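You operate a simulated robot arm through the tools that you are given. There is no shell and no other tool. Be economical: measure what you need, move in short steps, check, and stop when the job is done.

You run a simulated two-armed robot. Do the job below in one go: nothing can be reset, and whatever is moved stays where it is left.

TASK
The white spool is overfull. Wind it back to blue and take it off.
Fine: yellow latch shut again, hub nut on its post, spool on the green tray mat; the dry box stays open.

Only the result counts: the job must be done as asked and must still hold three seconds after the hand-in. Knocking over, shifting, dropping, spilling or breaking anything else fails it.

THE ROBOT
Two 7-joint arms with two-finger parallel grippers on one trunk, on a base that drives. Base frame: it is fixed to the floor where the robot stands at the start and does not move with it; the origin is under the middle of the robot, x ahead of it, y to its left, z up. Readings come in mm, rad, newtons and seconds.
The left shoulder is at the start at [50, 187, 1085], the right one opposite. Places, roughly: brown hub nut (5x5x3 cm) [600, 0, 900]; dry box lid [1000, 1100, 1000]; small green spool [1000, 1250, 750]; top of the green tray mat [1100, 1500, 800]; top of the winder nut post [600, -200, 900]; winder crank [400, -200, 900]; yellow wire latch [500, 0, 900]. Payload 3.43 kg a hand.
Tool frame (each hand has its own): the origin (TCP) lies between the finger pads and is the grasp point; the fingertips stand 30 mm ahead of it; z points along the fingers, y is the line along which they close. The gripper opens to 94 mm. The fingers are 28 mm wide and 10 mm thick; the gripper's body (50 by 96 mm) begins 55 mm behind the TCP.
Orientation is told as [roll, pitch, yaw] about the base's x, y, z axes, in that order, counted from this pose: with the fingers straight down and closing along the base's y, the tool's x points along the base's -x, its y along +y and its z along -z.

THE INTERFACE
- The arms move only by the tool play_rows. It takes "left_series", "right_series" or both (then of equal length, played together; a hand with none holds still); each is a list of rows, each a list of 7 numbers: the shift along the tool's x, y, z in mm, then the turn, a rotation vector about the tool's x, y, z in rad, then the gripper command, from -1 (shut) to 1 (fully open), values between in proportion. In form: [[dx, dy, dz, wx, wy, wz, grip], ...]. A call has 1 to 12 rows; each row is the pose to reach, as a shift and turn from the pose commanded when the call began, along the tool's axes at that moment. Rows are played at 5 a second. More than 50 mm and 0.15 rad between two rows, or a gripper value outside its range, and nothing of the call is played. Where a pose cannot be reached the arm comes as near as it can. A force on the tool above 40 N (or 10 N above the force at the start of the call, whichever is more), or a blocked arm, ends the call early, and 0.2 s more pass. The fingers move at their own pace (about 153 mm/s each) and stop on an object; they squeeze with about 41 N. The grip force told is the motor's: it shows also when the fingers shut on nothing. Time passes only in rows, and 0.2 s behind the last, so rows that repeat a pose let the fingers close. It gives the time, the measured TCP pose, the force on the tool (base axes), the opening and the grip force at its end, in the units of the frame above (readings bear some noise), with the torque about the TCP (base axes, N m) and any sound that the robot's microphone picked up.
- Cameras (640 x 400 px; columns grow to the right, rows downward): "scene" is now at [153.1, -5.4, 1298.3]; the picture's right is [-0.01, -1.00, 0.00], its down [-0.26, 0.00, -0.97] and it looks along [0.97, -0.01, -0.26] (base axes); focal length 214 px, centre (320, 200). "left" rides on the left gripper at [76, -14, -102] in its tool frame; the picture's right is [0.18, 0.98, 0.00], its down [-0.75, 0.14, -0.64] and it looks along [-0.63, 0.12, 0.77] (tool axes); focal length 243 px, centre (320, 200). "right" rides on the right gripper at [76, 14, -103] in its tool frame; the picture's right is [-0.18, 0.98, 0.00], its down [-0.75, -0.14, -0.64] and it looks along [-0.63, -0.12, 0.77] (tool axes); focal length 243 px, centre (320, 200). There is no depth. A picture from a camera that has moved, and an enlarged one, comes with that camera's place and axes in the base frame and with its lens. The place of the scene camera against the robot may be out by one fixed shift of up to 25 mm in any direction.
- get_image(camera): a new picture of that camera. It takes no simulated time.
- lift_body(by): slides the trunk up (or, below 0, down) by that many mm; the arms and the scene camera ride with it, the base frame stays. It gives what a move gives, with no picture.
- steer(legs): drives the robot by 1 to 6 legs, each [ahead, left, turn to the left] in mm, mm and rad, along the robot's own axes; the way and the turn of a leg run together, so that a leg with both is an arc; at most 1500 mm and 3.142 rad a leg. The arms and the cameras ride along, it lands a little off, and it stops where it bumps. It gives what a move gives.
- pan_tilt(pan, tilt): turns the head with the scene camera to pan (to the left, within 1.396 rad either way) and tilt (down, from -0.506 to 1.204), counted from straight ahead of the robot. It gives what a move gives.
- close_up(camera, box): a new picture of the part [left, top, right, bottom] of that camera's present view, enlarged. It takes no simulated time.
- finish_job(): hands the job in; it is judged then, once.

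Work in short steps. Places have to be worked out from the pictures, the camera data and where the tool is seen: move nearer, look again, correct. Check each grasp and each placing, and mend what went wrong. You have 120 turns and 92 pictures in all, those below and enlarged ones among them. Open the grippers and draw the arms clear of the work before you hand the job in, unless the task says otherwise; then end with one line.

The tools are called after ">>>" as name(argument=value, ...) on one line, values as JSON. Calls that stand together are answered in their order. play_rows: Moves the arms, as the interface text tells. Its arguments: {"type":"object","properties":{"left_series":{"type":"array"},"right_series":{"type":"array"}},"required":[]} The other tools are called the same way: lift_body (by) slides the trunk up or down; steer (legs) drives the base; pan_tilt (pan, tilt) turns the head that bears the scene camera; get_image (camera) takes a picture; close_up (camera, box) takes an enlarged picture of a part of a camera's view; finish_job () hands the job in.

At the start:

```text
clock: 0.0
left_eef_pos: [328.0, 93.7, 1247.6]
left_ee_rot: [-0.001, -0.005, 0.001]
left_wrist_force: [-0.4, -1.1, -0.1]
left_wrist_torque: [0.02, 0.0, 0.02]
left_grip_width: 94.1
left_gripper_force: 0.1
right_eef_pos: [418.7, -206.1, 1218.9]
right_ee_rot: [0.001, -0.001, -0.001]
right_wrist_force: [-0.4, -0.1, -0.5]
right_wrist_torque: [-0.03, 0.01, 0.0]
right_grip_width: 93.9
right_gripper_force: 0.0
trunk travel left (down, up): [-300.0, 132.0]
robot x, y, heading: [-1.1, -2.1, -0.003]
head pan, tilt: [-0.014, 0.258]
```

scene: 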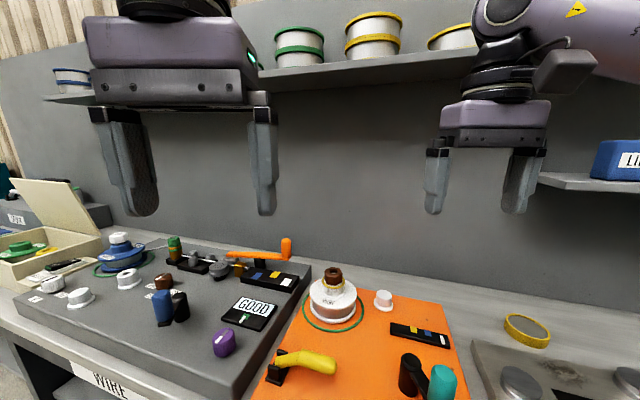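
right: 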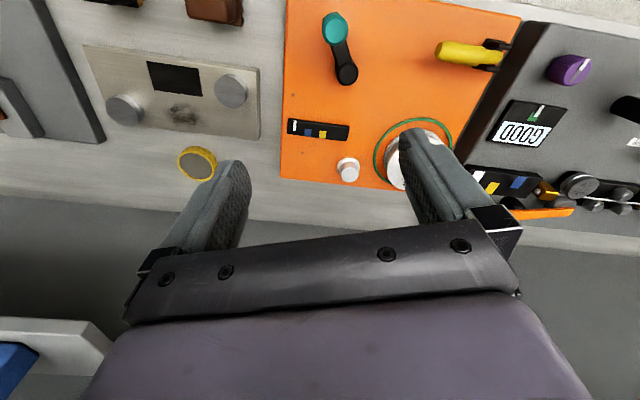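
left: 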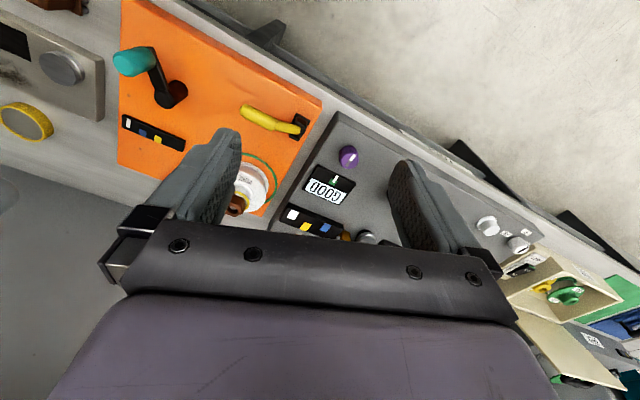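

The scene shows an orange winder plate with a spool, crank, latch and nut post. I'll enlarge the views to read the details.

>>> close_up(camera="scene", box=[240, 230, 480, 400])

>>> close_up(camera="scene", box=[0, 220, 320, 400])

>>> close_up(camera="right", box=[270, 0, 640, 230])

```text
2.35 times, centred on (360, 315) of scene
camera zoom: at [153.1, -5.4, 1298.3], right [-0.01, -1.0, 0.0], down [-0.26, 0.0, -0.97], along [0.97, -0.01, -0.26], focal length 505 px, centre (226, -71)
```

zoom: 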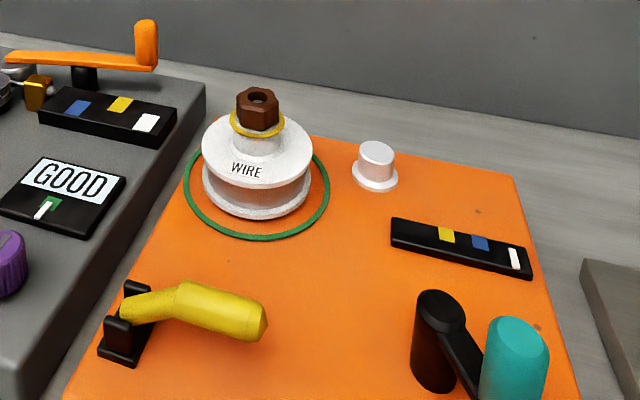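

```text
2.00 times, centred on (160, 310) of scene
camera zoom: at [153.1, -5.4, 1298.3], right [-0.01, -1.0, 0.0], down [-0.26, 0.0, -0.97], along [0.97, -0.01, -0.26], focal length 429 px, centre (640, -20)
```

zoom: 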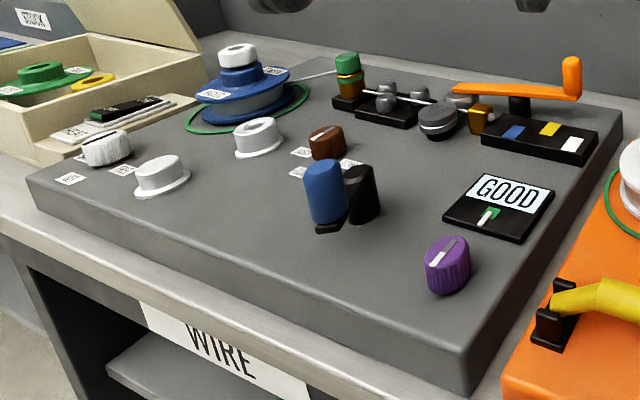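

```text
1.73 times, centred on (455, 115) of right
camera zoom: at [341.5, -191.4, 1321.8], right [0.19, 0.98, 0.0], down [0.75, -0.14, 0.64], along [0.63, -0.12, -0.77], focal length 420 px, centre (86, 347)
```

zoom: 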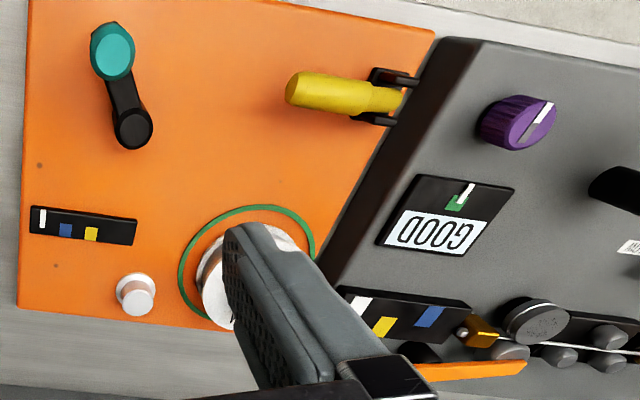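

I'll tilt the head down for a better view of the winder plate.

>>> pan_tilt(pan=-0.15, tilt=0.85)

>>> get_image(camera="scene")

>>> close_up(camera="scene", box=[200, 60, 460, 260])

```text
clock: 1.0
left_eef_pos: [328.3, 94.5, 1249.7]
left_ee_rot: [0.002, -0.003, 0.002]
left_wrist_force: [0.0, -1.2, 0.9]
left_wrist_torque: [-0.02, -0.05, -0.02]
left_grip_width: 94.0
left_gripper_force: 0.1
right_eef_pos: [417.5, -204.6, 1219.3]
right_ee_rot: [0.0, -0.002, 0.001]
right_wrist_force: [0.3, 0.5, -0.1]
right_wrist_torque: [-0.02, -0.02, -0.01]
right_grip_width: 93.9
right_gripper_force: 0.3
trunk travel left (down, up): [-300.0, 132.0]
robot x, y, heading: [1.8, -4.3, -0.0]
head pan, tilt: [-0.15, 0.85]
```

```text
85 pictures are left
camera scene: at [137.0, -15.7, 1246.0], right [-0.15, -0.99, 0.0], down [-0.74, 0.11, -0.66], along [0.65, -0.1, -0.75], focal length 214 px, centre (320, 200)
```

scene: 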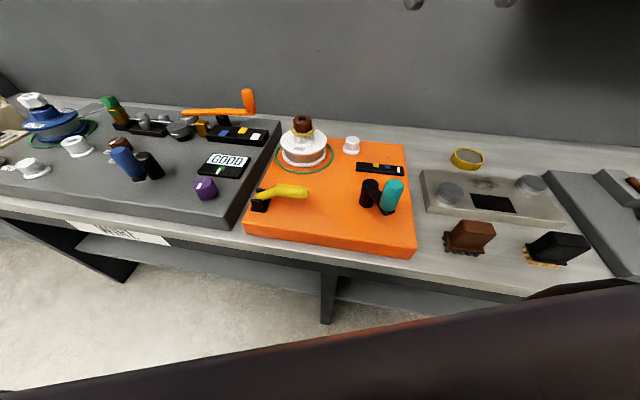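

```text
2.00 times, centred on (330, 160) of scene
camera zoom: at [137.0, -15.7, 1246.0], right [-0.15, -0.99, 0.0], down [-0.74, 0.11, -0.66], along [0.65, -0.1, -0.75], focal length 429 px, centre (300, 280)
```

zoom: 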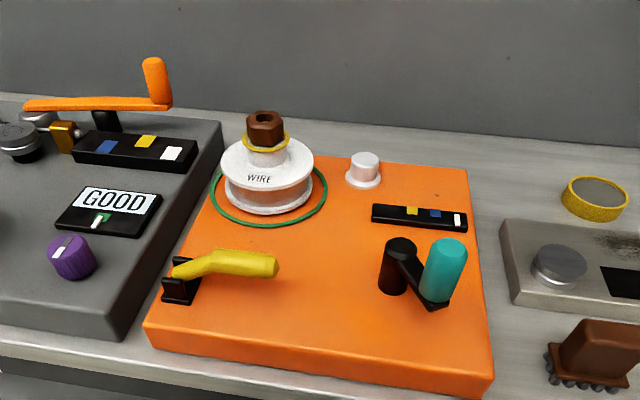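

The gauge seems to have a white needle beyond blue. I'll bring the right-hand camera nearer to check the gauge, crank and latch.

>>> play_rows(right_series=[[-17, 11, 42, 0, 0, 0, 1], [-34, 22, 84, 0, 0, 0, 1], [-51, 33, 126, 0, 0, 0, 1], [-68, 44, 168, 0, 0, 0, 1], [-82, 55, 205, 0, 0, 0, 1]])

>>> get_image(camera="right")

```text
clock: 2.2
left_eef_pos: [330.0, 94.1, 1249.3]
left_ee_rot: [-0.001, -0.002, -0.001]
left_wrist_force: [0.0, 0.3, 0.3]
left_wrist_torque: [-0.01, 0.01, -0.02]
left_grip_width: 94.1
left_gripper_force: 0.0
right_eef_pos: [499.3, -151.2, 1015.1]
right_ee_rot: [0.001, -0.002, -0.002]
right_wrist_force: [0.0, 0.2, 0.3]
right_wrist_torque: [-0.01, -0.01, 0.0]
right_grip_width: 93.9
right_gripper_force: 0.1
trunk travel left (down, up): [-300.0, 132.0]
robot x, y, heading: [2.2, 2.1, -0.002]
head pan, tilt: [-0.15, 0.85]
```

```text
83 pictures are left
camera right: at [422.7, -136.9, 1117.7], right [0.19, 0.98, 0.0], down [0.75, -0.14, 0.64], along [0.63, -0.12, -0.77], focal length 243 px, centre (320, 200)
```

right: 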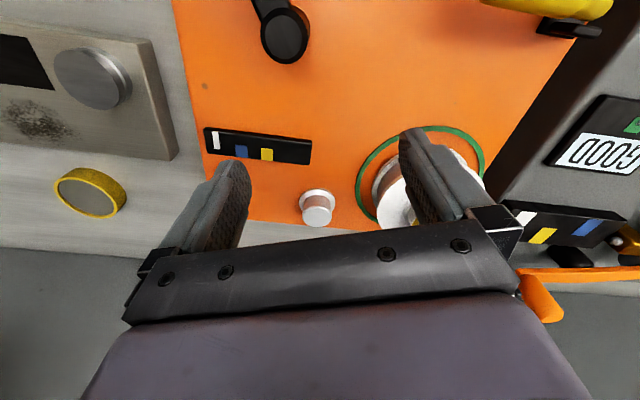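

The white tick is the needle and sits past blue. Next I draw the right hand back for a better look at the crank and latch.

>>> play_rows(right_series=[[42, 10, -10, 0, 0, 0, 1], [84, 20, -20, 0, 0, 0, 1], [126, 30, -30, 0, 0, 0, 1], [165, 40, -40, 0, 0, 0, 1]])

>>> get_image(camera="right")

>>> get_image(camera="scene")

```text
clock: 3.2
left_eef_pos: [328.2, 95.7, 1248.9]
left_ee_rot: [-0.001, -0.002, 0.001]
left_wrist_force: [0.0, -1.2, -0.1]
left_wrist_torque: [-0.01, -0.02, 0.04]
left_grip_width: 94.2
left_gripper_force: 0.0
right_eef_pos: [332.7, -108.2, 1053.7]
right_ee_rot: [0.0, -0.002, -0.002]
right_wrist_force: [-0.2, -1.0, 1.0]
right_wrist_torque: [-0.03, -0.01, -0.04]
right_grip_width: 94.0
right_gripper_force: 0.0
trunk travel left (down, up): [-300.0, 132.0]
robot x, y, heading: [0.5, -0.7, 0.001]
head pan, tilt: [-0.15, 0.85]
```

```text
82 pictures are left
camera right: at [257.1, -94.4, 1156.5], right [0.19, 0.98, 0.0], down [0.75, -0.14, 0.64], along [0.63, -0.12, -0.77], focal length 243 px, centre (320, 200)
```

right: 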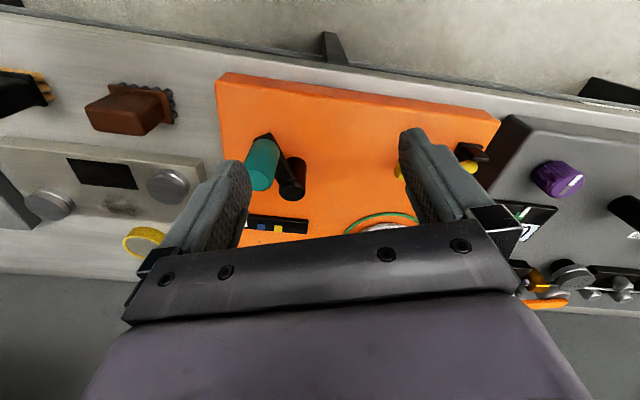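

```text
81 pictures are left
camera scene: at [136.8, -15.5, 1246.0], right [-0.15, -0.99, 0.0], down [-0.74, 0.11, -0.66], along [0.65, -0.1, -0.75], focal length 214 px, centre (320, 200)
```

scene: 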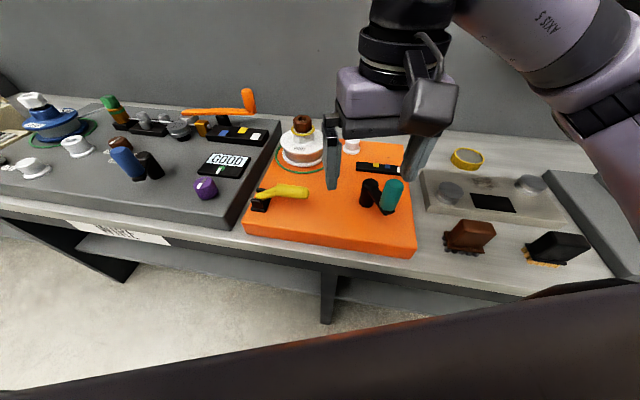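

I'll enlarge the crank and latch area to read pixels precisely.

>>> close_up(camera="right", box=[210, 60, 410, 240])

>>> close_up(camera="scene", box=[230, 130, 430, 260])

```text
2.22 times, centred on (310, 150) of right
camera zoom: at [257.1, -94.4, 1156.5], right [0.19, 0.98, 0.0], down [0.75, -0.14, 0.64], along [0.63, -0.12, -0.77], focal length 539 px, centre (342, 311)
```

zoom: 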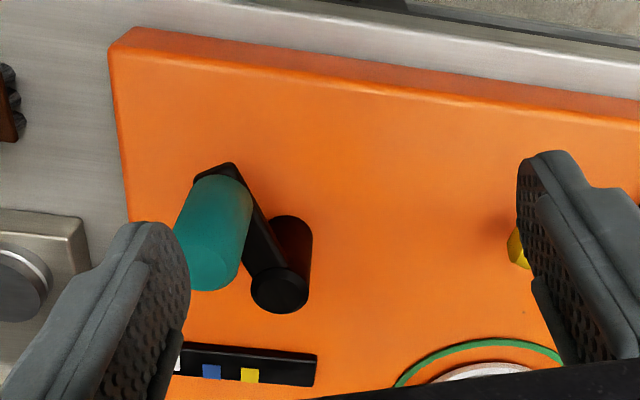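

```text
3.08 times, centred on (330, 195) of scene
camera zoom: at [136.8, -15.5, 1246.0], right [-0.15, -0.99, 0.0], down [-0.74, 0.11, -0.66], along [0.65, -0.1, -0.75], focal length 660 px, centre (289, 215)
```

zoom: 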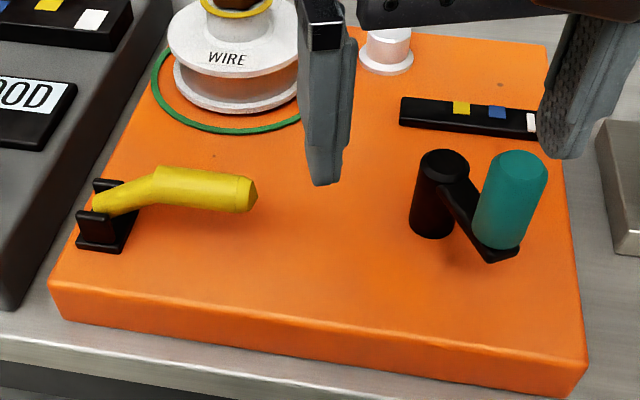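

Crank pivot comes out at about [442,-168,902] and the teal handle at about [375,-177], z 890–970. Now I'll look at the latch with the left camera, moving the right hand aside.

>>> play_rows(left_series=[[0, -6, 45, 0, 0, 0, 1], [0, -12, 90, 0, 0, 0, 1], [0, -18, 135, 0, 0, 0, 1], [0, -22, 180, 0, 0, 0, 1], [-10, -25, 215, 0, 0, 0, 1]], right_series=[[0, -20, 0, 0, 0, 0, 1], [0, -40, 0, 0, 0, 0, 1], [0, -60, 0, 0, 0, 0, 1], [0, -80, 0, 0, 0, 0, 1], [0, -100, 0, 0, 0, 0, 1]])

>>> close_up(camera="left", box=[160, 60, 480, 260])

>>> close_up(camera="right", box=[280, 60, 600, 260])

```text
clock: 4.4
left_eef_pos: [339.7, 68.0, 1033.1]
left_ee_rot: [0.0, -0.004, 0.001]
left_wrist_force: [-0.6, -1.2, -0.5]
left_wrist_torque: [0.0, 0.03, -0.03]
left_grip_width: 94.1
left_gripper_force: 0.1
right_eef_pos: [336.0, -210.1, 1053.7]
right_ee_rot: [0.0, -0.003, -0.001]
right_wrist_force: [0.3, -0.3, 0.1]
right_wrist_torque: [0.02, 0.02, 0.01]
right_grip_width: 94.1
right_gripper_force: 0.1
trunk travel left (down, up): [-300.0, 132.0]
robot x, y, heading: [-3.3, -1.2, 0.006]
head pan, tilt: [-0.15, 0.85]
```

```text
2.00 times, centred on (320, 160) of left
camera zoom: at [263.0, 54.2, 1135.1], right [-0.18, 0.98, 0.0], down [0.75, 0.14, 0.64], along [0.63, 0.12, -0.76], focal length 485 px, centre (320, 280)
```

zoom: 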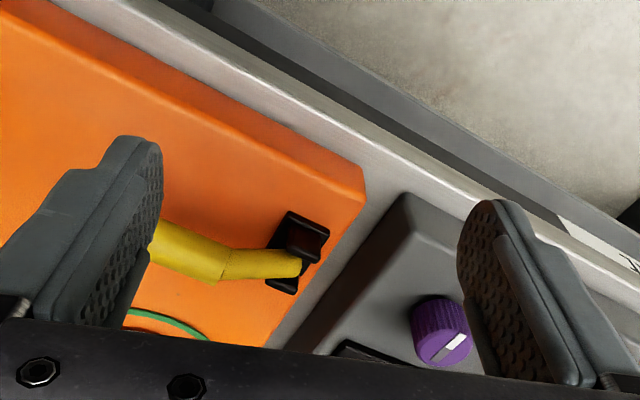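

```text
2.00 times, centred on (440, 160) of right
camera zoom: at [259.4, -196.2, 1157.0], right [0.18, 0.98, 0.0], down [0.75, -0.14, 0.64], along [0.63, -0.12, -0.77], focal length 485 px, centre (80, 280)
```

zoom: 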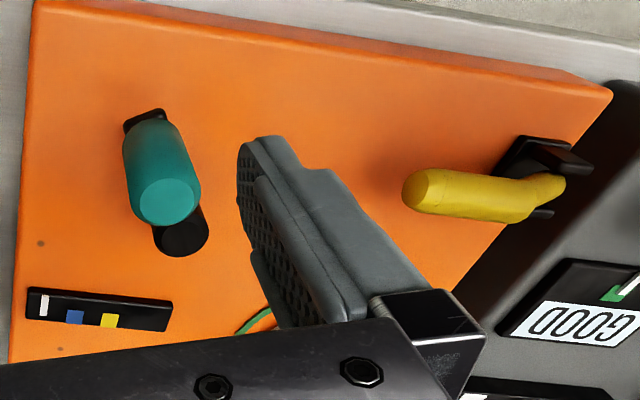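

The plate is yawed about -18°; latch hinge ≈[470,80,872], grip tip ≈[434,-30,900]. I turn the left hand so that its fingers close along the hinge axis and bring it above the lever, moving the right hand further away.

>>> play_rows(left_series=[[-11, -8, 0, 0, 0, -0.14, 1], [-22, -15, 0, 0, 0, -0.28, 1], [-33, -23, 0, 0, 0, -0.42, 1], [-44, -30, 0, 0, 0, -0.56, 1], [-55, -38, 0, 0, 0, -0.7, 1], [-66, -45, 0, 0, 0, -0.84, 1], [-77, -53, 0, 0, 0, -0.98, 1], [-88, -60, 0, 0, 0, -1.12, 1], [-100, -68, 0, 0, 0, -1.253, 1]], right_series=[[0, -10, 0, 0, 0, 0, 1], [0, -20, 0, 0, 0, 0, 1], [0, -30, 0, 0, 0, 0, 1], [0, -40, 0, 0, 0, 0, 1], [0, -50, 0, 0, 0, 0, 1], [0, -60, 0, 0, 0, 0, 1], [0, -70, 0, 0, 0, 0, 1], [0, -80, 0, 0, 0, 0, 1], [0, -80, 0, 0, 0, 0, 1]])

>>> get_image(camera="left")

>>> get_image(camera="scene")

```text
clock: 6.4
left_eef_pos: [439.4, 0.3, 1034.6]
left_ee_rot: [-0.003, 0.001, 1.253]
left_wrist_force: [-0.1, 0.4, 0.5]
left_wrist_torque: [0.01, 0.01, 0.0]
left_grip_width: 93.8
left_gripper_force: 0.1
right_eef_pos: [335.7, -290.0, 1052.1]
right_ee_rot: [0.002, -0.001, -0.002]
right_wrist_force: [-0.8, -0.4, -1.0]
right_wrist_torque: [-0.02, 0.0, 0.03]
right_grip_width: 93.8
right_gripper_force: 0.1
trunk travel left (down, up): [-300.0, 132.0]
robot x, y, heading: [3.4, 2.8, -0.001]
head pan, tilt: [-0.15, 0.85]
```

```text
76 pictures are left
camera left: at [427.8, -77.3, 1136.4], right [-0.99, 0.13, 0.0], down [0.1, 0.76, 0.64], along [0.09, 0.64, -0.77], focal length 243 px, centre (320, 200)
```

left: 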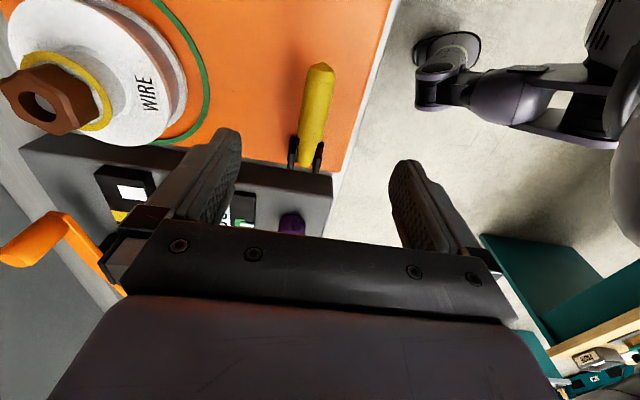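

```text
75 pictures are left
camera scene: at [137.1, -15.8, 1245.9], right [-0.15, -0.99, 0.0], down [-0.74, 0.11, -0.66], along [0.65, -0.1, -0.75], focal length 214 px, centre (320, 200)
```

scene: 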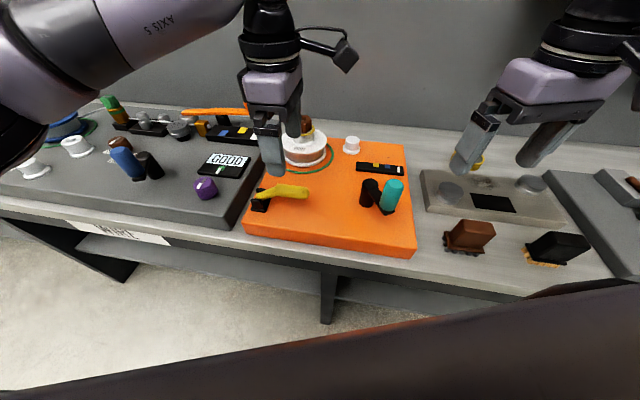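

The left hand is aligned with the lever and about 5 mm short in x. I go straight down to straddle it at z≈898.

>>> play_rows(left_series=[[0, -5, 40, 0, 0, 0, 1], [0, -5, 80, 0, 0, 0, 1], [0, -5, 110, 0, 0, 0, 1], [0, -5, 136, 0, 0, 0, 1], [0, -5, 136, 0, 0, 0, 1]])

>>> get_image(camera="left")

>>> close_up(camera="scene", box=[220, 120, 420, 250])

```text
clock: 7.6
left_eef_pos: [445.7, -0.6, 899.4]
left_ee_rot: [-0.002, -0.001, 1.253]
left_wrist_force: [0.4, 0.8, 0.9]
left_wrist_torque: [-0.03, 0.01, -0.01]
left_grip_width: 94.0
left_gripper_force: 0.1
right_eef_pos: [336.2, -290.6, 1052.8]
right_ee_rot: [0.001, -0.003, 0.0]
right_wrist_force: [0.1, -0.7, 1.0]
right_wrist_torque: [0.01, 0.02, -0.02]
right_grip_width: 94.1
right_gripper_force: 0.0
trunk travel left (down, up): [-300.0, 132.0]
robot x, y, heading: [1.4, -2.4, -0.001]
head pan, tilt: [-0.15, 0.85]
```

```text
74 pictures are left
camera left: at [433.9, -77.9, 1001.4], right [-0.99, 0.13, 0.0], down [0.1, 0.76, 0.64], along [0.09, 0.64, -0.77], focal length 243 px, centre (320, 200)
```

left: 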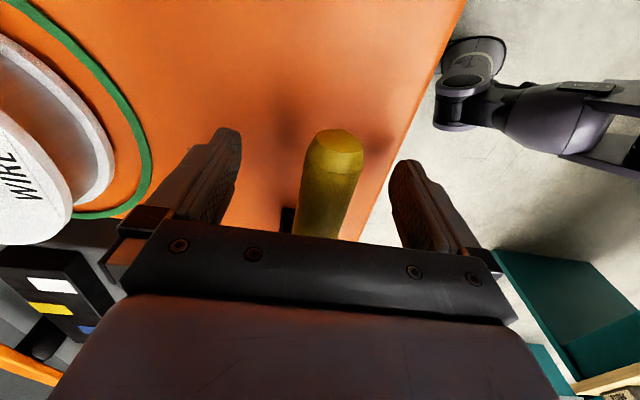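

```text
3.08 times, centred on (320, 185) of scene
camera zoom: at [137.0, -15.7, 1245.9], right [-0.15, -0.99, 0.0], down [-0.74, 0.11, -0.66], along [0.65, -0.1, -0.75], focal length 660 px, centre (320, 246)
```

zoom: 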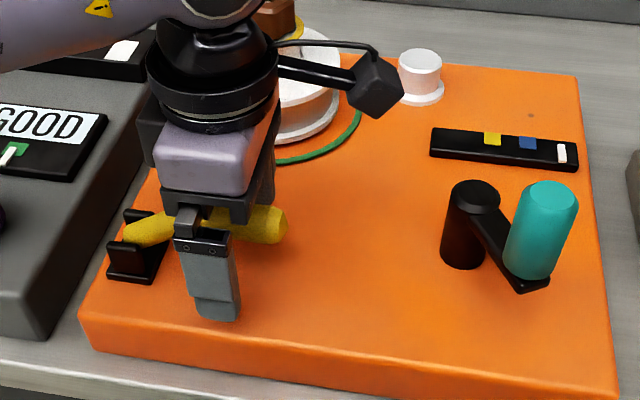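

The fingers straddle the lever; I close on it.

>>> play_rows(left_series=[[0, 0, 0, 0, 0, 0, -1], [0, 0, 0, 0, 0, 0, -1], [0, 0, 0, 0, 0, 0, -1]])

```text
clock: 8.4
left_eef_pos: [443.0, -0.6, 899.5]
left_ee_rot: [0.0, 0.0, 1.249]
left_wrist_force: [-15.3, 6.9, -3.9]
left_wrist_torque: [-0.21, 0.02, -0.36]
left_grip_width: 29.9
left_gripper_force: 44.7
right_eef_pos: [335.9, -289.8, 1053.1]
right_ee_rot: [-0.001, -0.004, -0.002]
right_wrist_force: [-0.6, -0.6, -0.1]
right_wrist_torque: [-0.02, -0.02, -0.02]
right_grip_width: 94.4
right_gripper_force: 0.1
trunk travel left (down, up): [-300.0, 132.0]
robot x, y, heading: [-0.8, -1.3, -0.004]
head pan, tilt: [-0.15, 0.85]
```

Gripped (30 mm wide). I swing the lever up along its arc in small steps.

>>> play_rows(left_series=[[-2, 3, -5, 0, 0.07, 0, -1], [-5, 3, -12, 0, 0.15, 0, -1], [-8, 3, -18, 0, 0.22, 0, -1], [-12, 3, -24, 0, 0.3, 0, -1]])

>>> close_up(camera="scene", box=[220, 120, 420, 250])

```text
clock: 9.4
left_eef_pos: [445.9, 10.1, 922.4]
left_ee_rot: [-0.004, 0.304, 1.256]
left_wrist_force: [12.5, -10.7, -14.6]
left_wrist_torque: [-1.13, 0.35, -0.35]
left_grip_width: 29.8
left_gripper_force: 44.9
right_eef_pos: [337.8, -290.4, 1052.2]
right_ee_rot: [0.001, 0.0, -0.002]
right_wrist_force: [0.4, 0.1, -0.2]
right_wrist_torque: [0.01, 0.01, 0.02]
right_grip_width: 94.2
right_gripper_force: 0.1
trunk travel left (down, up): [-300.0, 132.0]
robot x, y, heading: [5.9, 2.3, 0.002]
head pan, tilt: [-0.15, 0.85]
```

```text
3.08 times, centred on (320, 185) of scene
camera zoom: at [139.5, -16.7, 1245.4], right [-0.15, -0.99, 0.0], down [-0.74, 0.11, -0.66], along [0.65, -0.1, -0.75], focal length 660 px, centre (320, 246)
```

zoom: 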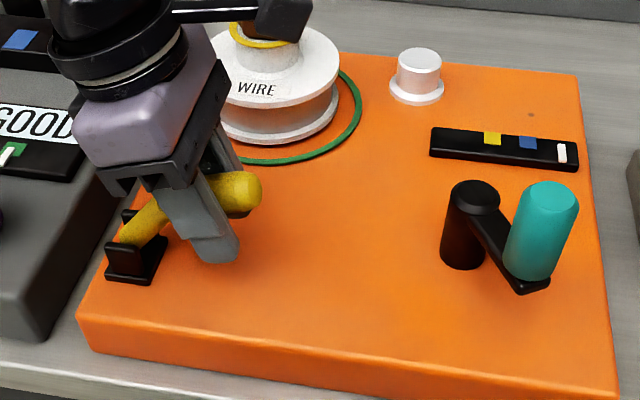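

The lever lifts freely on its hinge. I continue the arc.

>>> play_rows(left_series=[[-2, 0, -6, 0, 0.075, 0, -1], [-5, 0, -12, 0, 0.15, 0, -1], [-8, 0, -18, 0, 0.22, 0, -1], [-12, 0, -24, 0, 0.3, 0, -1], [-16, 0, -29, 0, 0.37, 0, -1], [-20, 0, -34, 0, 0.45, 0, -1]])

>>> close_up(camera="scene", box=[220, 120, 420, 250])

```text
clock: 10.8
left_eef_pos: [456.8, 37.6, 947.5]
left_ee_rot: [-0.002, 0.754, 1.252]
left_wrist_force: [18.9, -17.6, -14.2]
left_wrist_torque: [-1.17, 0.37, -0.41]
left_grip_width: 30.1
left_gripper_force: 45.4
right_eef_pos: [338.8, -290.6, 1051.1]
right_ee_rot: [0.002, 0.003, -0.002]
right_wrist_force: [0.2, 0.7, -0.2]
right_wrist_torque: [-0.01, -0.03, -0.04]
right_grip_width: 93.9
right_gripper_force: 0.1
trunk travel left (down, up): [-300.0, 132.0]
robot x, y, heading: [-0.9, -0.7, 0.0]
head pan, tilt: [-0.15, 0.85]
```

```text
3.08 times, centred on (320, 185) of scene
camera zoom: at [140.0, -17.1, 1245.4], right [-0.15, -0.99, 0.0], down [-0.74, 0.11, -0.66], along [0.65, -0.1, -0.75], focal length 660 px, centre (320, 246)
```

zoom: 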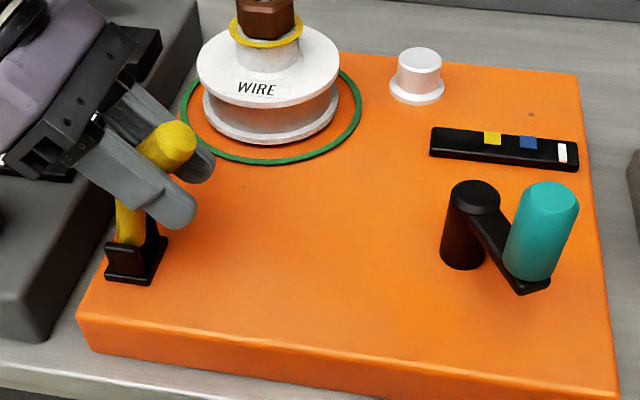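

The lever stands at about 60°. I swing it further.

>>> play_rows(left_series=[[-2, 0, -6, 0, 0.075, 0, -1], [-5, 0, -12, 0, 0.15, 0, -1], [-8, 0, -18, 0, 0.22, 0, -1], [-12, 0, -24, 0, 0.3, 0, -1], [-16, 0, -29, 0, 0.37, 0, -1], [-20, 0, -34, 0, 0.45, 0, -1], [-25, 0, -38, 0, 0.52, 0, -1]])

>>> close_up(camera="scene", box=[220, 120, 420, 250])

```text
clock: 12.4
left_eef_pos: [469.9, 80.0, 956.9]
left_ee_rot: [0.004, 1.273, 1.257]
left_wrist_force: [13.3, -23.0, -13.8]
left_wrist_torque: [-1.23, 0.38, -0.23]
left_grip_width: 29.8
left_gripper_force: 45.4
right_eef_pos: [338.6, -291.0, 1050.5]
right_ee_rot: [0.003, 0.002, -0.002]
right_wrist_force: [-0.2, -0.6, 0.0]
right_wrist_torque: [0.0, 0.0, 0.0]
right_grip_width: 94.1
right_gripper_force: 0.1
trunk travel left (down, up): [-300.0, 132.0]
robot x, y, heading: [3.1, -5.1, -0.004]
head pan, tilt: [-0.15, 0.85]
```

```text
3.08 times, centred on (320, 185) of scene
camera zoom: at [139.4, -17.6, 1245.5], right [-0.15, -0.99, 0.0], down [-0.74, 0.11, -0.66], along [0.65, -0.1, -0.75], focal length 660 px, centre (320, 246)
```

zoom: 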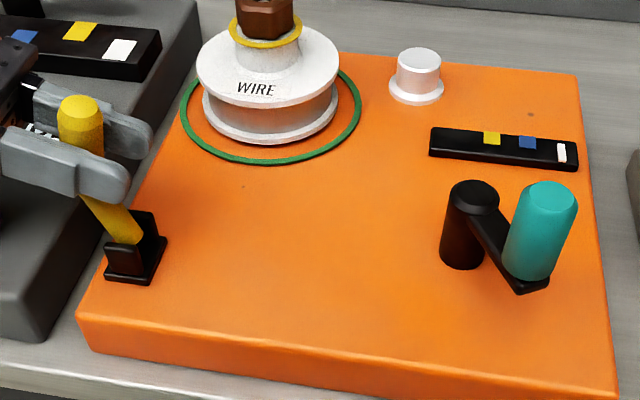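

The lever is near vertical. I push slightly past, then open the fingers and see if it stays.

>>> play_rows(left_series=[[-2, 0, -6, 0, 0.075, 0, -1], [-5, 0, -12, 0, 0.15, 0, -1], [-5, 0, -12, 0, 0.15, 0, -1], [-5, 0, -12, 0, 0.15, 0, 0], [-5, 0, -12, 0, 0.15, 0, 0.3], [-5, 0, -12, 0, 0.15, 0, 0.3]])

>>> close_up(camera="scene", box=[220, 120, 420, 250])

```text
clock: 13.0
left_eef_pos: [472.0, 84.9, 956.6]
left_ee_rot: [-0.015, 1.406, 1.235]
left_wrist_force: [8.8, -16.3, -1.6]
left_wrist_torque: [0.88, -0.24, 0.22]
left_grip_width: 29.8
left_gripper_force: 45.1
right_eef_pos: [336.8, -292.5, 1052.3]
right_ee_rot: [0.004, 0.001, -0.003]
right_wrist_force: [0.4, 0.0, 0.1]
right_wrist_torque: [0.0, -0.02, 0.01]
right_grip_width: 93.7
right_gripper_force: 0.0
trunk travel left (down, up): [-300.0, 132.0]
robot x, y, heading: [1.8, 1.0, 0.002]
head pan, tilt: [-0.15, 0.85]
stopped in row 3 (left hand): the force on the tool passed its limit (the readings are from after the stop); the commanded pose is now the measured one
```

```text
3.08 times, centred on (320, 185) of scene
camera zoom: at [138.2, -18.0, 1246.0], right [-0.15, -0.99, 0.0], down [-0.74, 0.12, -0.66], along [0.65, -0.1, -0.75], focal length 660 px, centre (320, 246)
```

zoom: 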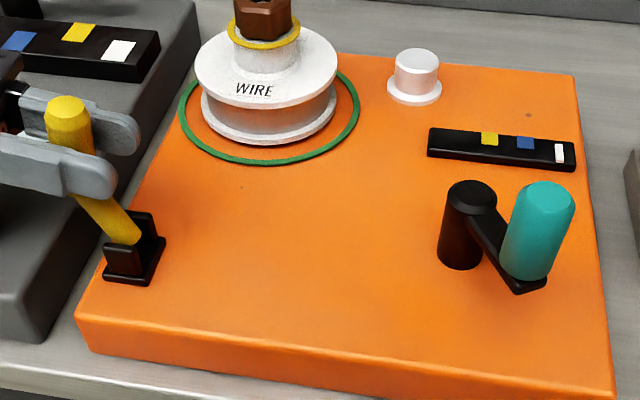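

The lever reached its stop. I open the fingers in place.

>>> play_rows(left_series=[[0, 0, 0, 0, 0, 0, 0], [0, 0, 0, 0, 0, 0, 0.4], [0, 0, 0, 0, 0, 0, 0.4]])

>>> close_up(camera="scene", box=[180, 100, 420, 250])

```text
clock: 13.8
left_eef_pos: [471.8, 90.0, 957.4]
left_ee_rot: [-0.023, 1.407, 1.227]
left_wrist_force: [0.1, 0.5, -0.2]
left_wrist_torque: [0.02, 0.02, -0.02]
left_grip_width: 65.7
left_gripper_force: 0.0
right_eef_pos: [336.3, -290.2, 1052.7]
right_ee_rot: [0.001, -0.001, -0.003]
right_wrist_force: [0.8, -0.9, -0.3]
right_wrist_torque: [0.03, 0.04, -0.01]
right_grip_width: 94.0
right_gripper_force: 0.1
trunk travel left (down, up): [-300.0, 132.0]
robot x, y, heading: [5.9, 3.4, 0.004]
head pan, tilt: [-0.15, 0.85]
```

```text
2.67 times, centred on (300, 175) of scene
camera zoom: at [137.0, -16.2, 1246.0], right [-0.15, -0.99, 0.0], down [-0.74, 0.11, -0.66], along [0.65, -0.1, -0.75], focal length 572 px, centre (373, 267)
```

zoom: 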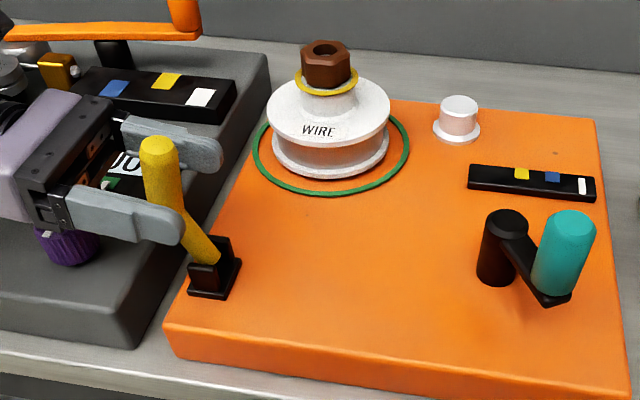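

The latch stays open. I lift the left hand straight up off the lever.

>>> play_rows(left_series=[[40, 0, -7, 0, 0, 0, 0.4], [80, 0, -14, 0, 0, 0, 0.4], [120, 0, -21, 0, 0, 0, 0.4], [120, 0, -21, 0, -0.14, 0, 0.4], [120, 0, -21, 0, -0.28, 0, 0.4], [120, 0, -21, 0, -0.42, 0, 0.4], [120, 0, -21, 0, -0.56, 0, 0.4], [120, 0, -21, 0, -0.7, 0, 0.4], [120, 0, -21, 0, -0.84, 0, 0.4], [120, 0, -21, 0, -0.98, 0, 0.4], [120, 0, -21, 0, -1.12, 0, 0.4], [120, 0, -21, 0, -1.26, 0, 0.4]])

```text
clock: 16.4
left_eef_pos: [471.9, 89.8, 1079.1]
left_ee_rot: [-0.004, 0.147, 1.25]
left_wrist_force: [-0.4, 0.6, 0.1]
left_wrist_torque: [0.04, 0.03, 0.01]
left_grip_width: 65.8
left_gripper_force: 0.1
right_eef_pos: [335.8, -292.1, 1053.0]
right_ee_rot: [0.001, -0.001, -0.004]
right_wrist_force: [-0.2, 0.1, -0.4]
right_wrist_torque: [0.03, -0.02, -0.02]
right_grip_width: 94.0
right_gripper_force: 0.1
trunk travel left (down, up): [-300.0, 132.0]
robot x, y, heading: [-0.8, -0.6, 0.0]
head pan, tilt: [-0.15, 0.85]
```

Left hand clear. Now the right hand goes above the crank handle at [374,-179] and then down to z≈945.

>>> play_rows(right_series=[[-13, 38, 0, 0, 0, 0, 1], [-26, 76, 0, 0, 0, 0, 1], [-38, 112, 0, 0, 0, 0, 1], [-38, 112, 30, 0, 0, 0, 1]])

>>> get_image(camera="right")

>>> close_up(camera="scene", box=[240, 120, 480, 270])

```text
clock: 17.4
left_eef_pos: [471.1, 88.4, 1080.4]
left_ee_rot: [-0.003, 0.15, 1.25]
left_wrist_force: [-0.2, 0.3, 0.3]
left_wrist_torque: [0.01, 0.02, 0.01]
left_grip_width: 65.7
left_gripper_force: 0.0
right_eef_pos: [376.4, -178.7, 1022.2]
right_ee_rot: [-0.001, -0.002, -0.002]
right_wrist_force: [0.1, 0.4, 0.7]
right_wrist_torque: [0.0, 0.02, 0.0]
right_grip_width: 94.1
right_gripper_force: 0.0
trunk travel left (down, up): [-300.0, 132.0]
robot x, y, heading: [0.7, 1.1, -0.004]
head pan, tilt: [-0.15, 0.85]
```

```text
67 pictures are left
camera right: at [299.9, -165.3, 1125.6], right [0.19, 0.98, 0.0], down [0.75, -0.14, 0.64], along [0.63, -0.12, -0.77], focal length 243 px, centre (320, 200)
```

right: 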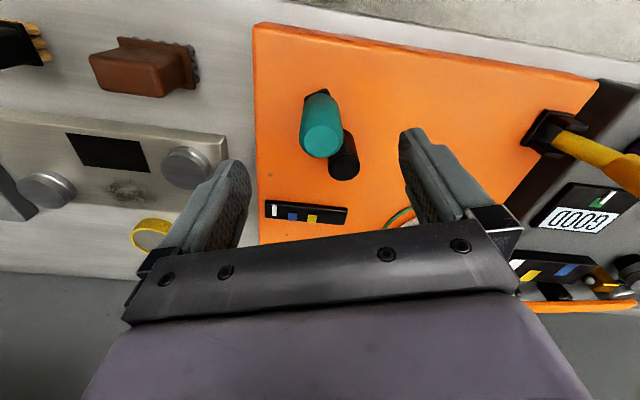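

```text
2.67 times, centred on (360, 195) of scene
camera zoom: at [137.1, -16.4, 1246.0], right [-0.15, -0.99, 0.0], down [-0.74, 0.11, -0.66], along [0.65, -0.1, -0.75], focal length 572 px, centre (213, 213)
```

zoom: 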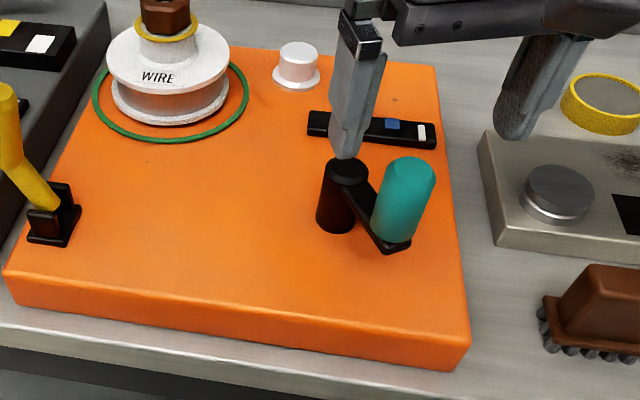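

Teal handle confirmed at [374,-179]. I descend and close.

>>> play_rows(right_series=[[2, 0, 30, 0, 0, 0, 1], [2, 0, 60, 0, 0, 0, 1], [2, 0, 78, 0, 0, 0, 1], [2, 0, 78, 0, 0, 0, -1], [2, 0, 78, 0, 0, 0, -1], [2, 0, 78, 0, 0, 0, -1]])

>>> close_up(camera="scene", box=[240, 120, 480, 270])

```text
clock: 18.8
left_eef_pos: [471.8, 89.5, 1078.6]
left_ee_rot: [-0.003, 0.151, 1.25]
left_wrist_force: [0.0, 0.6, 0.0]
left_wrist_torque: [-0.01, 0.02, 0.0]
left_grip_width: 65.6
left_gripper_force: 0.0
right_eef_pos: [372.2, -177.4, 945.2]
right_ee_rot: [-0.001, -0.002, -0.004]
right_wrist_force: [10.3, 1.3, -0.3]
right_wrist_torque: [-0.45, -0.16, -0.01]
right_grip_width: 30.5
right_gripper_force: 44.8
trunk travel left (down, up): [-300.0, 132.0]
robot x, y, heading: [-1.3, 0.0, -0.003]
head pan, tilt: [-0.15, 0.85]
```

```text
2.67 times, centred on (360, 195) of scene
camera zoom: at [138.1, -15.9, 1245.8], right [-0.15, -0.99, 0.0], down [-0.74, 0.11, -0.66], along [0.65, -0.1, -0.75], focal length 572 px, centre (213, 213)
```

zoom: 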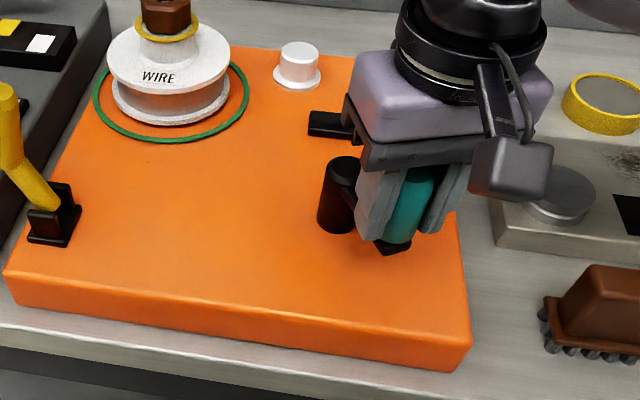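

Handle gripped (30 mm). I try a small counter-clockwise turn (~20°), then read the gauge.

>>> play_rows(right_series=[[0, -6, 0, 0, 0, 0, -1], [-3, -12, 0, 0, 0, 0, -1], [-5, -18, 0, 0, 0, 0, -1], [-7, -23, 0, 0, 0, 0, -1]])

>>> get_image(camera="right")

```text
clock: 19.8
left_eef_pos: [473.0, 92.3, 1076.0]
left_ee_rot: [-0.001, 0.153, 1.251]
left_wrist_force: [-0.7, 0.0, -0.8]
left_wrist_torque: [0.0, 0.05, -0.02]
left_grip_width: 66.0
left_gripper_force: 0.1
right_eef_pos: [380.7, -198.1, 943.2]
right_ee_rot: [0.003, -0.004, -0.001]
right_wrist_force: [29.8, 21.1, 1.3]
right_wrist_torque: [-1.38, 0.68, 0.07]
right_grip_width: 31.1
right_gripper_force: 44.5
trunk travel left (down, up): [-300.0, 132.0]
robot x, y, heading: [0.7, 4.9, -0.003]
head pan, tilt: [-0.15, 0.85]
```

```text
64 pictures are left
camera right: at [304.9, -184.4, 1047.1], right [0.19, 0.98, 0.0], down [0.75, -0.14, 0.64], along [0.63, -0.12, -0.77], focal length 243 px, centre (320, 200)
```

right: 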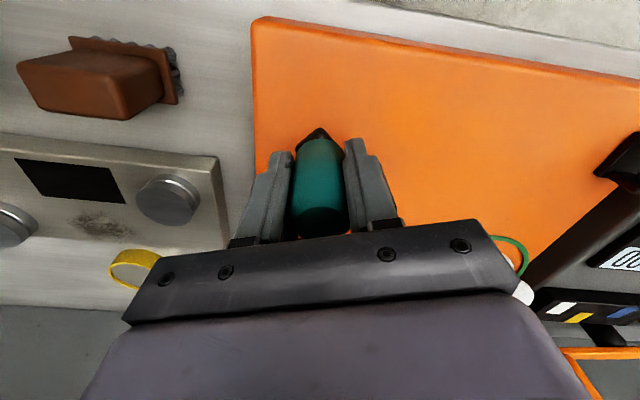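

The crank turns but the gauge is hidden by the hand. I swing the left hand round so its camera sees the gauge.

>>> play_rows(left_series=[[13, -7, 2, 0, 0, 0.14, 0.4], [26, -15, 4, 0, 0, 0.28, 0.4], [39, -22, 6, 0, 0, 0.42, 0.4], [52, -30, 8, 0, 0, 0.56, 0.4], [65, -37, 10, 0, 0, 0.7, 0.4], [78, -45, 12, 0, 0, 0.84, 0.4], [91, -52, 14, 0, 0, 0.98, 0.4], [104, -60, 16, 0, 0, 1.12, 0.4], [116, -67, 17, 0, 0, 1.25, 0.4]])

>>> get_image(camera="left")

```text
clock: 21.8
left_eef_pos: [497.9, -40.4, 1077.6]
left_ee_rot: [-0.146, 0.045, -0.004]
left_wrist_force: [0.0, -0.2, 0.1]
left_wrist_torque: [0.0, -0.02, -0.02]
left_grip_width: 65.8
left_gripper_force: 0.2
right_eef_pos: [382.0, -197.5, 944.0]
right_ee_rot: [0.004, -0.007, -0.005]
right_wrist_force: [36.8, 20.2, 9.4]
right_wrist_torque: [-0.83, 1.15, 0.11]
right_grip_width: 31.0
right_gripper_force: 45.0
trunk travel left (down, up): [-300.0, 132.0]
robot x, y, heading: [-0.3, 2.3, -0.001]
head pan, tilt: [-0.15, 0.85]
```

```text
63 pictures are left
camera left: at [426.3, -39.6, 1183.9], right [-0.18, 0.97, -0.13], down [0.78, 0.23, 0.58], along [0.59, 0.0, -0.8], focal length 243 px, centre (320, 200)
```

left: 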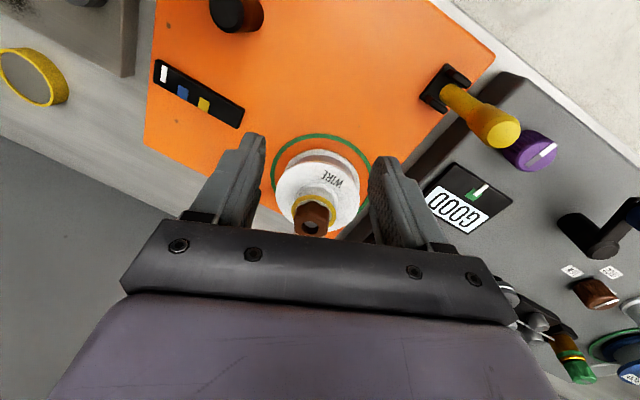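

The gauge is visible now; I enlarge it.

>>> close_up(camera="left", box=[140, 40, 260, 140])

```text
4.00 times, centred on (200, 90) of left
camera zoom: at [426.3, -39.6, 1183.9], right [-0.18, 0.97, -0.13], down [0.78, 0.23, 0.58], along [0.59, 0.0, -0.8], focal length 970 px, centre (800, 640)
```

zoom: 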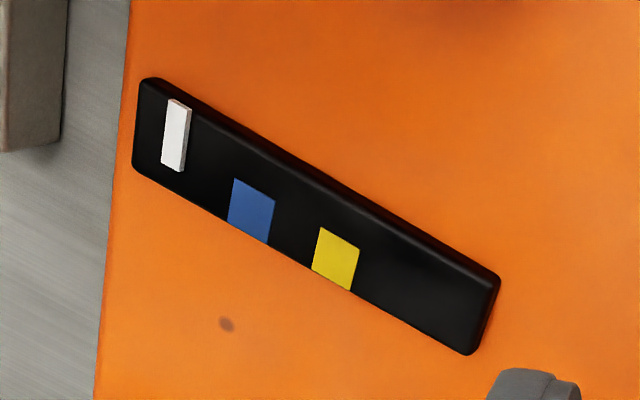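

The needle hasn't visibly moved yet. I continue counter-clockwise to about 70° and look again.

>>> play_rows(right_series=[[-6, -4, 0, 0, 0, 0, -1], [-11, -9, 0, 0, 0, 0, -1], [-15, -13, 0, 0, 0, 0, -1], [-20, -17, 0, 0, 0, 0, -1], [-25, -21, 0, 0, 0, 0, -1], [-30, -24, 0, 0, 0, 0, -1], [-40, -29, 0, 0, 0, 0, -1]])

>>> close_up(camera="left", box=[130, 0, 290, 140])

```text
clock: 23.4
left_eef_pos: [496.1, -40.7, 1078.8]
left_ee_rot: [-0.145, 0.044, -0.002]
left_wrist_force: [0.1, 0.1, 0.1]
left_wrist_torque: [0.01, 0.01, 0.01]
left_grip_width: 65.9
left_gripper_force: 0.1
right_eef_pos: [417.6, -226.2, 943.7]
right_ee_rot: [0.0, -0.001, 0.001]
right_wrist_force: [3.5, 21.5, 0.9]
right_wrist_torque: [-0.7, 0.22, 0.05]
right_grip_width: 30.8
right_gripper_force: 45.3
trunk travel left (down, up): [-300.0, 132.0]
robot x, y, heading: [-3.8, 0.7, -0.005]
head pan, tilt: [-0.15, 0.85]
```

```text
2.86 times, centred on (210, 70) of left
camera zoom: at [423.5, -39.3, 1185.1], right [-0.19, 0.97, -0.13], down [0.78, 0.23, 0.58], along [0.6, 0.0, -0.8], focal length 693 px, centre (634, 571)
```

zoom: 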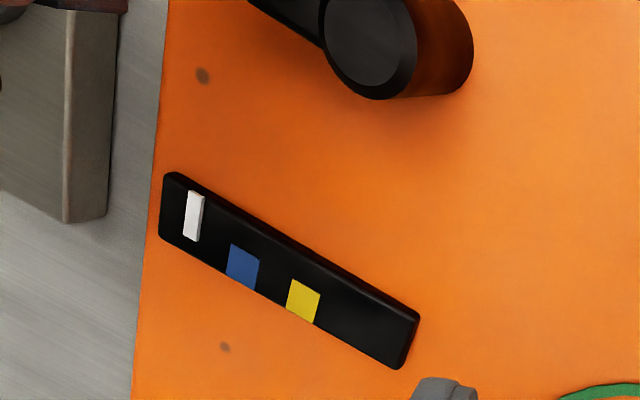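

The needle moved slightly toward blue, so counter-clockwise is right and several more turns of this kind are needed. I move the left hand aside and crank on to the far side.

>>> play_rows(right_series=[[-6, -2, 0, 0, 0, 0, -1], [-17, -3, 0, 0, 0, 0, -1], [-29, -3, 0, 0, 0, 0, -1], [-40, 0, 0, 0, 0, 0, -1], [-51, 4, 0, 0, 0, 0, -1], [-60, 11, 0, 0, 0, 0, -1], [-69, 19, 0, 0, 0, 0, -1], [-76, 28, 0, 0, 0, 0, -1], [-81, 38, 0, 0, 0, 0, -1], [-84, 49, 0, 0, 0, 0, -1], [-86, 60, 0, 0, 0, 0, -1]], left_series=[[0, 20, 0, 0, 0, 0, 0.4], [0, 40, 0, 0, 0, 0, 0.4], [0, 60, 0, 0, 0, 0, 0.4], [0, 80, 0, 0, 0, 0, 0.4], [0, 100, 0, 0, 0, 0, 0.4], [0, 110, 0, 0, 0, 0, 0.4], [0, 110, 0, 0, 0, 0, 0.4], [0, 110, 0, 0, 0, 0, 0.4], [0, 110, 0, 0, 0, 0, 0.4], [0, 110, 0, 0, 0, 0, 0.4], [0, 110, 0, 0, 0, 0, 0.4]])

>>> get_image(camera="left")

```text
clock: 25.8
left_eef_pos: [496.9, 68.5, 1064.9]
left_ee_rot: [-0.143, 0.041, -0.004]
left_wrist_force: [0.2, -0.3, -0.1]
left_wrist_torque: [0.01, 0.0, 0.0]
left_grip_width: 65.9
left_gripper_force: 0.1
right_eef_pos: [502.5, -172.2, 944.7]
right_ee_rot: [0.001, 0.004, -0.004]
right_wrist_force: [-18.7, -2.3, -10.4]
right_wrist_torque: [-0.04, 1.1, 0.02]
right_grip_width: 30.9
right_gripper_force: 45.2
trunk travel left (down, up): [-300.0, 132.0]
robot x, y, heading: [3.2, 1.2, -0.003]
head pan, tilt: [-0.15, 0.85]
```

```text
60 pictures are left
camera left: at [423.8, 69.2, 1171.1], right [-0.19, 0.97, -0.13], down [0.78, 0.23, 0.58], along [0.6, 0.01, -0.8], focal length 243 px, centre (320, 200)
```

left: 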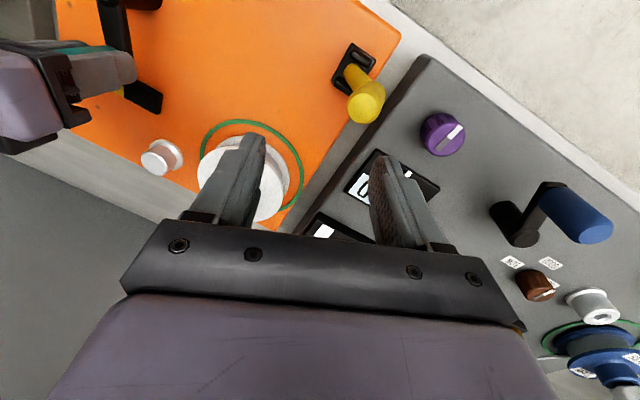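

Crank is on the far side. Continuing counter-clockwise round the left side.

>>> play_rows(right_series=[[5, 12, 0, 0, 0, 0, -1], [8, 23, 0, 0, 0, 0, -1], [12, 33, 0, 0, 0, 0, -1], [19, 42, 0, 0, 0, 0, -1], [26, 51, 0, 0, 0, 0, -1], [35, 57, 0, 0, 0, 0, -1], [45, 62, 0, 0, 0, 0, -1], [56, 66, 0, 0, 0, 0, -1], [67, 67, 0, 0, 0, 0, -1], [78, 67, 0, 0, 0, 0, -1], [89, 64, 0, 0, 0, 0, -1], [100, 60, 0, 0, 0, 0, -1]])

>>> close_up(camera="scene", box=[260, 120, 460, 250])

```text
clock: 28.4
left_eef_pos: [497.7, 69.0, 1063.6]
left_ee_rot: [-0.143, 0.043, -0.004]
left_wrist_force: [0.5, 0.1, 0.4]
left_wrist_torque: [-0.02, 0.03, 0.01]
left_grip_width: 65.9
left_gripper_force: 0.0
right_eef_pos: [405.8, -109.4, 944.9]
right_ee_rot: [-0.001, 0.002, -0.002]
right_wrist_force: [-3.2, 10.4, -13.9]
right_wrist_torque: [0.47, -0.81, 0.0]
right_grip_width: 31.0
right_gripper_force: 45.2
trunk travel left (down, up): [-300.0, 132.0]
robot x, y, heading: [-0.1, 1.4, -0.003]
head pan, tilt: [-0.15, 0.85]
```

```text
3.08 times, centred on (360, 185) of scene
camera zoom: at [137.3, -15.5, 1245.8], right [-0.15, -0.99, 0.0], down [-0.74, 0.11, -0.66], along [0.65, -0.1, -0.75], focal length 660 px, centre (197, 246)
```

zoom: 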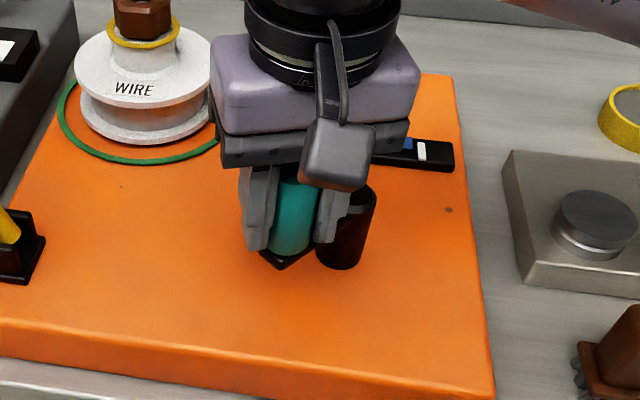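

The needle has moved about half-way to blue after ~290°. About 340° more; continuing.

>>> play_rows(right_series=[[9, -6, 0, 0, 0, 0, -1], [17, -14, 0, 0, 0, 0, -1], [24, -23, 0, 0, 0, 0, -1], [29, -33, 0, 0, 0, 0, -1], [32, -44, 0, 0, 0, 0, -1], [34, -55, 0, 0, 0, 0, -1], [33, -66, 0, 0, 0, 0, -1], [31, -77, 0, 0, 0, 0, -1], [26, -88, 0, 0, 0, 0, -1], [20, -97, 0, 0, 0, 0, -1], [13, -105, 0, 0, 0, 0, -1], [4, -112, 0, 0, 0, 0, -1]])

>>> close_up(camera="left", box=[20, 0, 220, 160])

```text
clock: 31.0
left_eef_pos: [498.1, 72.4, 1064.1]
left_ee_rot: [-0.146, 0.045, -0.003]
left_wrist_force: [0.0, -0.2, -0.5]
left_wrist_torque: [0.0, -0.02, -0.02]
left_grip_width: 65.9
left_gripper_force: 0.1
right_eef_pos: [399.8, -219.1, 945.0]
right_ee_rot: [0.004, -0.004, 0.001]
right_wrist_force: [14.6, 28.0, 2.5]
right_wrist_torque: [-2.04, -0.25, 0.08]
right_grip_width: 31.0
right_gripper_force: 45.1
trunk travel left (down, up): [-300.0, 132.0]
robot x, y, heading: [-0.0, -1.0, -0.004]
head pan, tilt: [-0.15, 0.85]
```

```text
2.50 times, centred on (120, 80) of left
camera zoom: at [425.8, 73.3, 1169.9], right [-0.19, 0.97, -0.14], down [0.78, 0.23, 0.58], along [0.6, 0.0, -0.8], focal length 606 px, centre (820, 500)
```

zoom: 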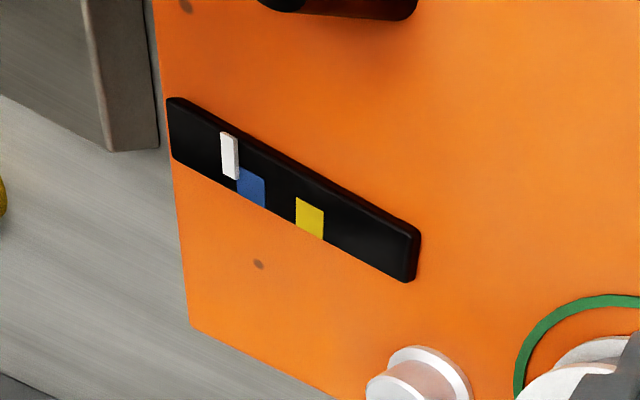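

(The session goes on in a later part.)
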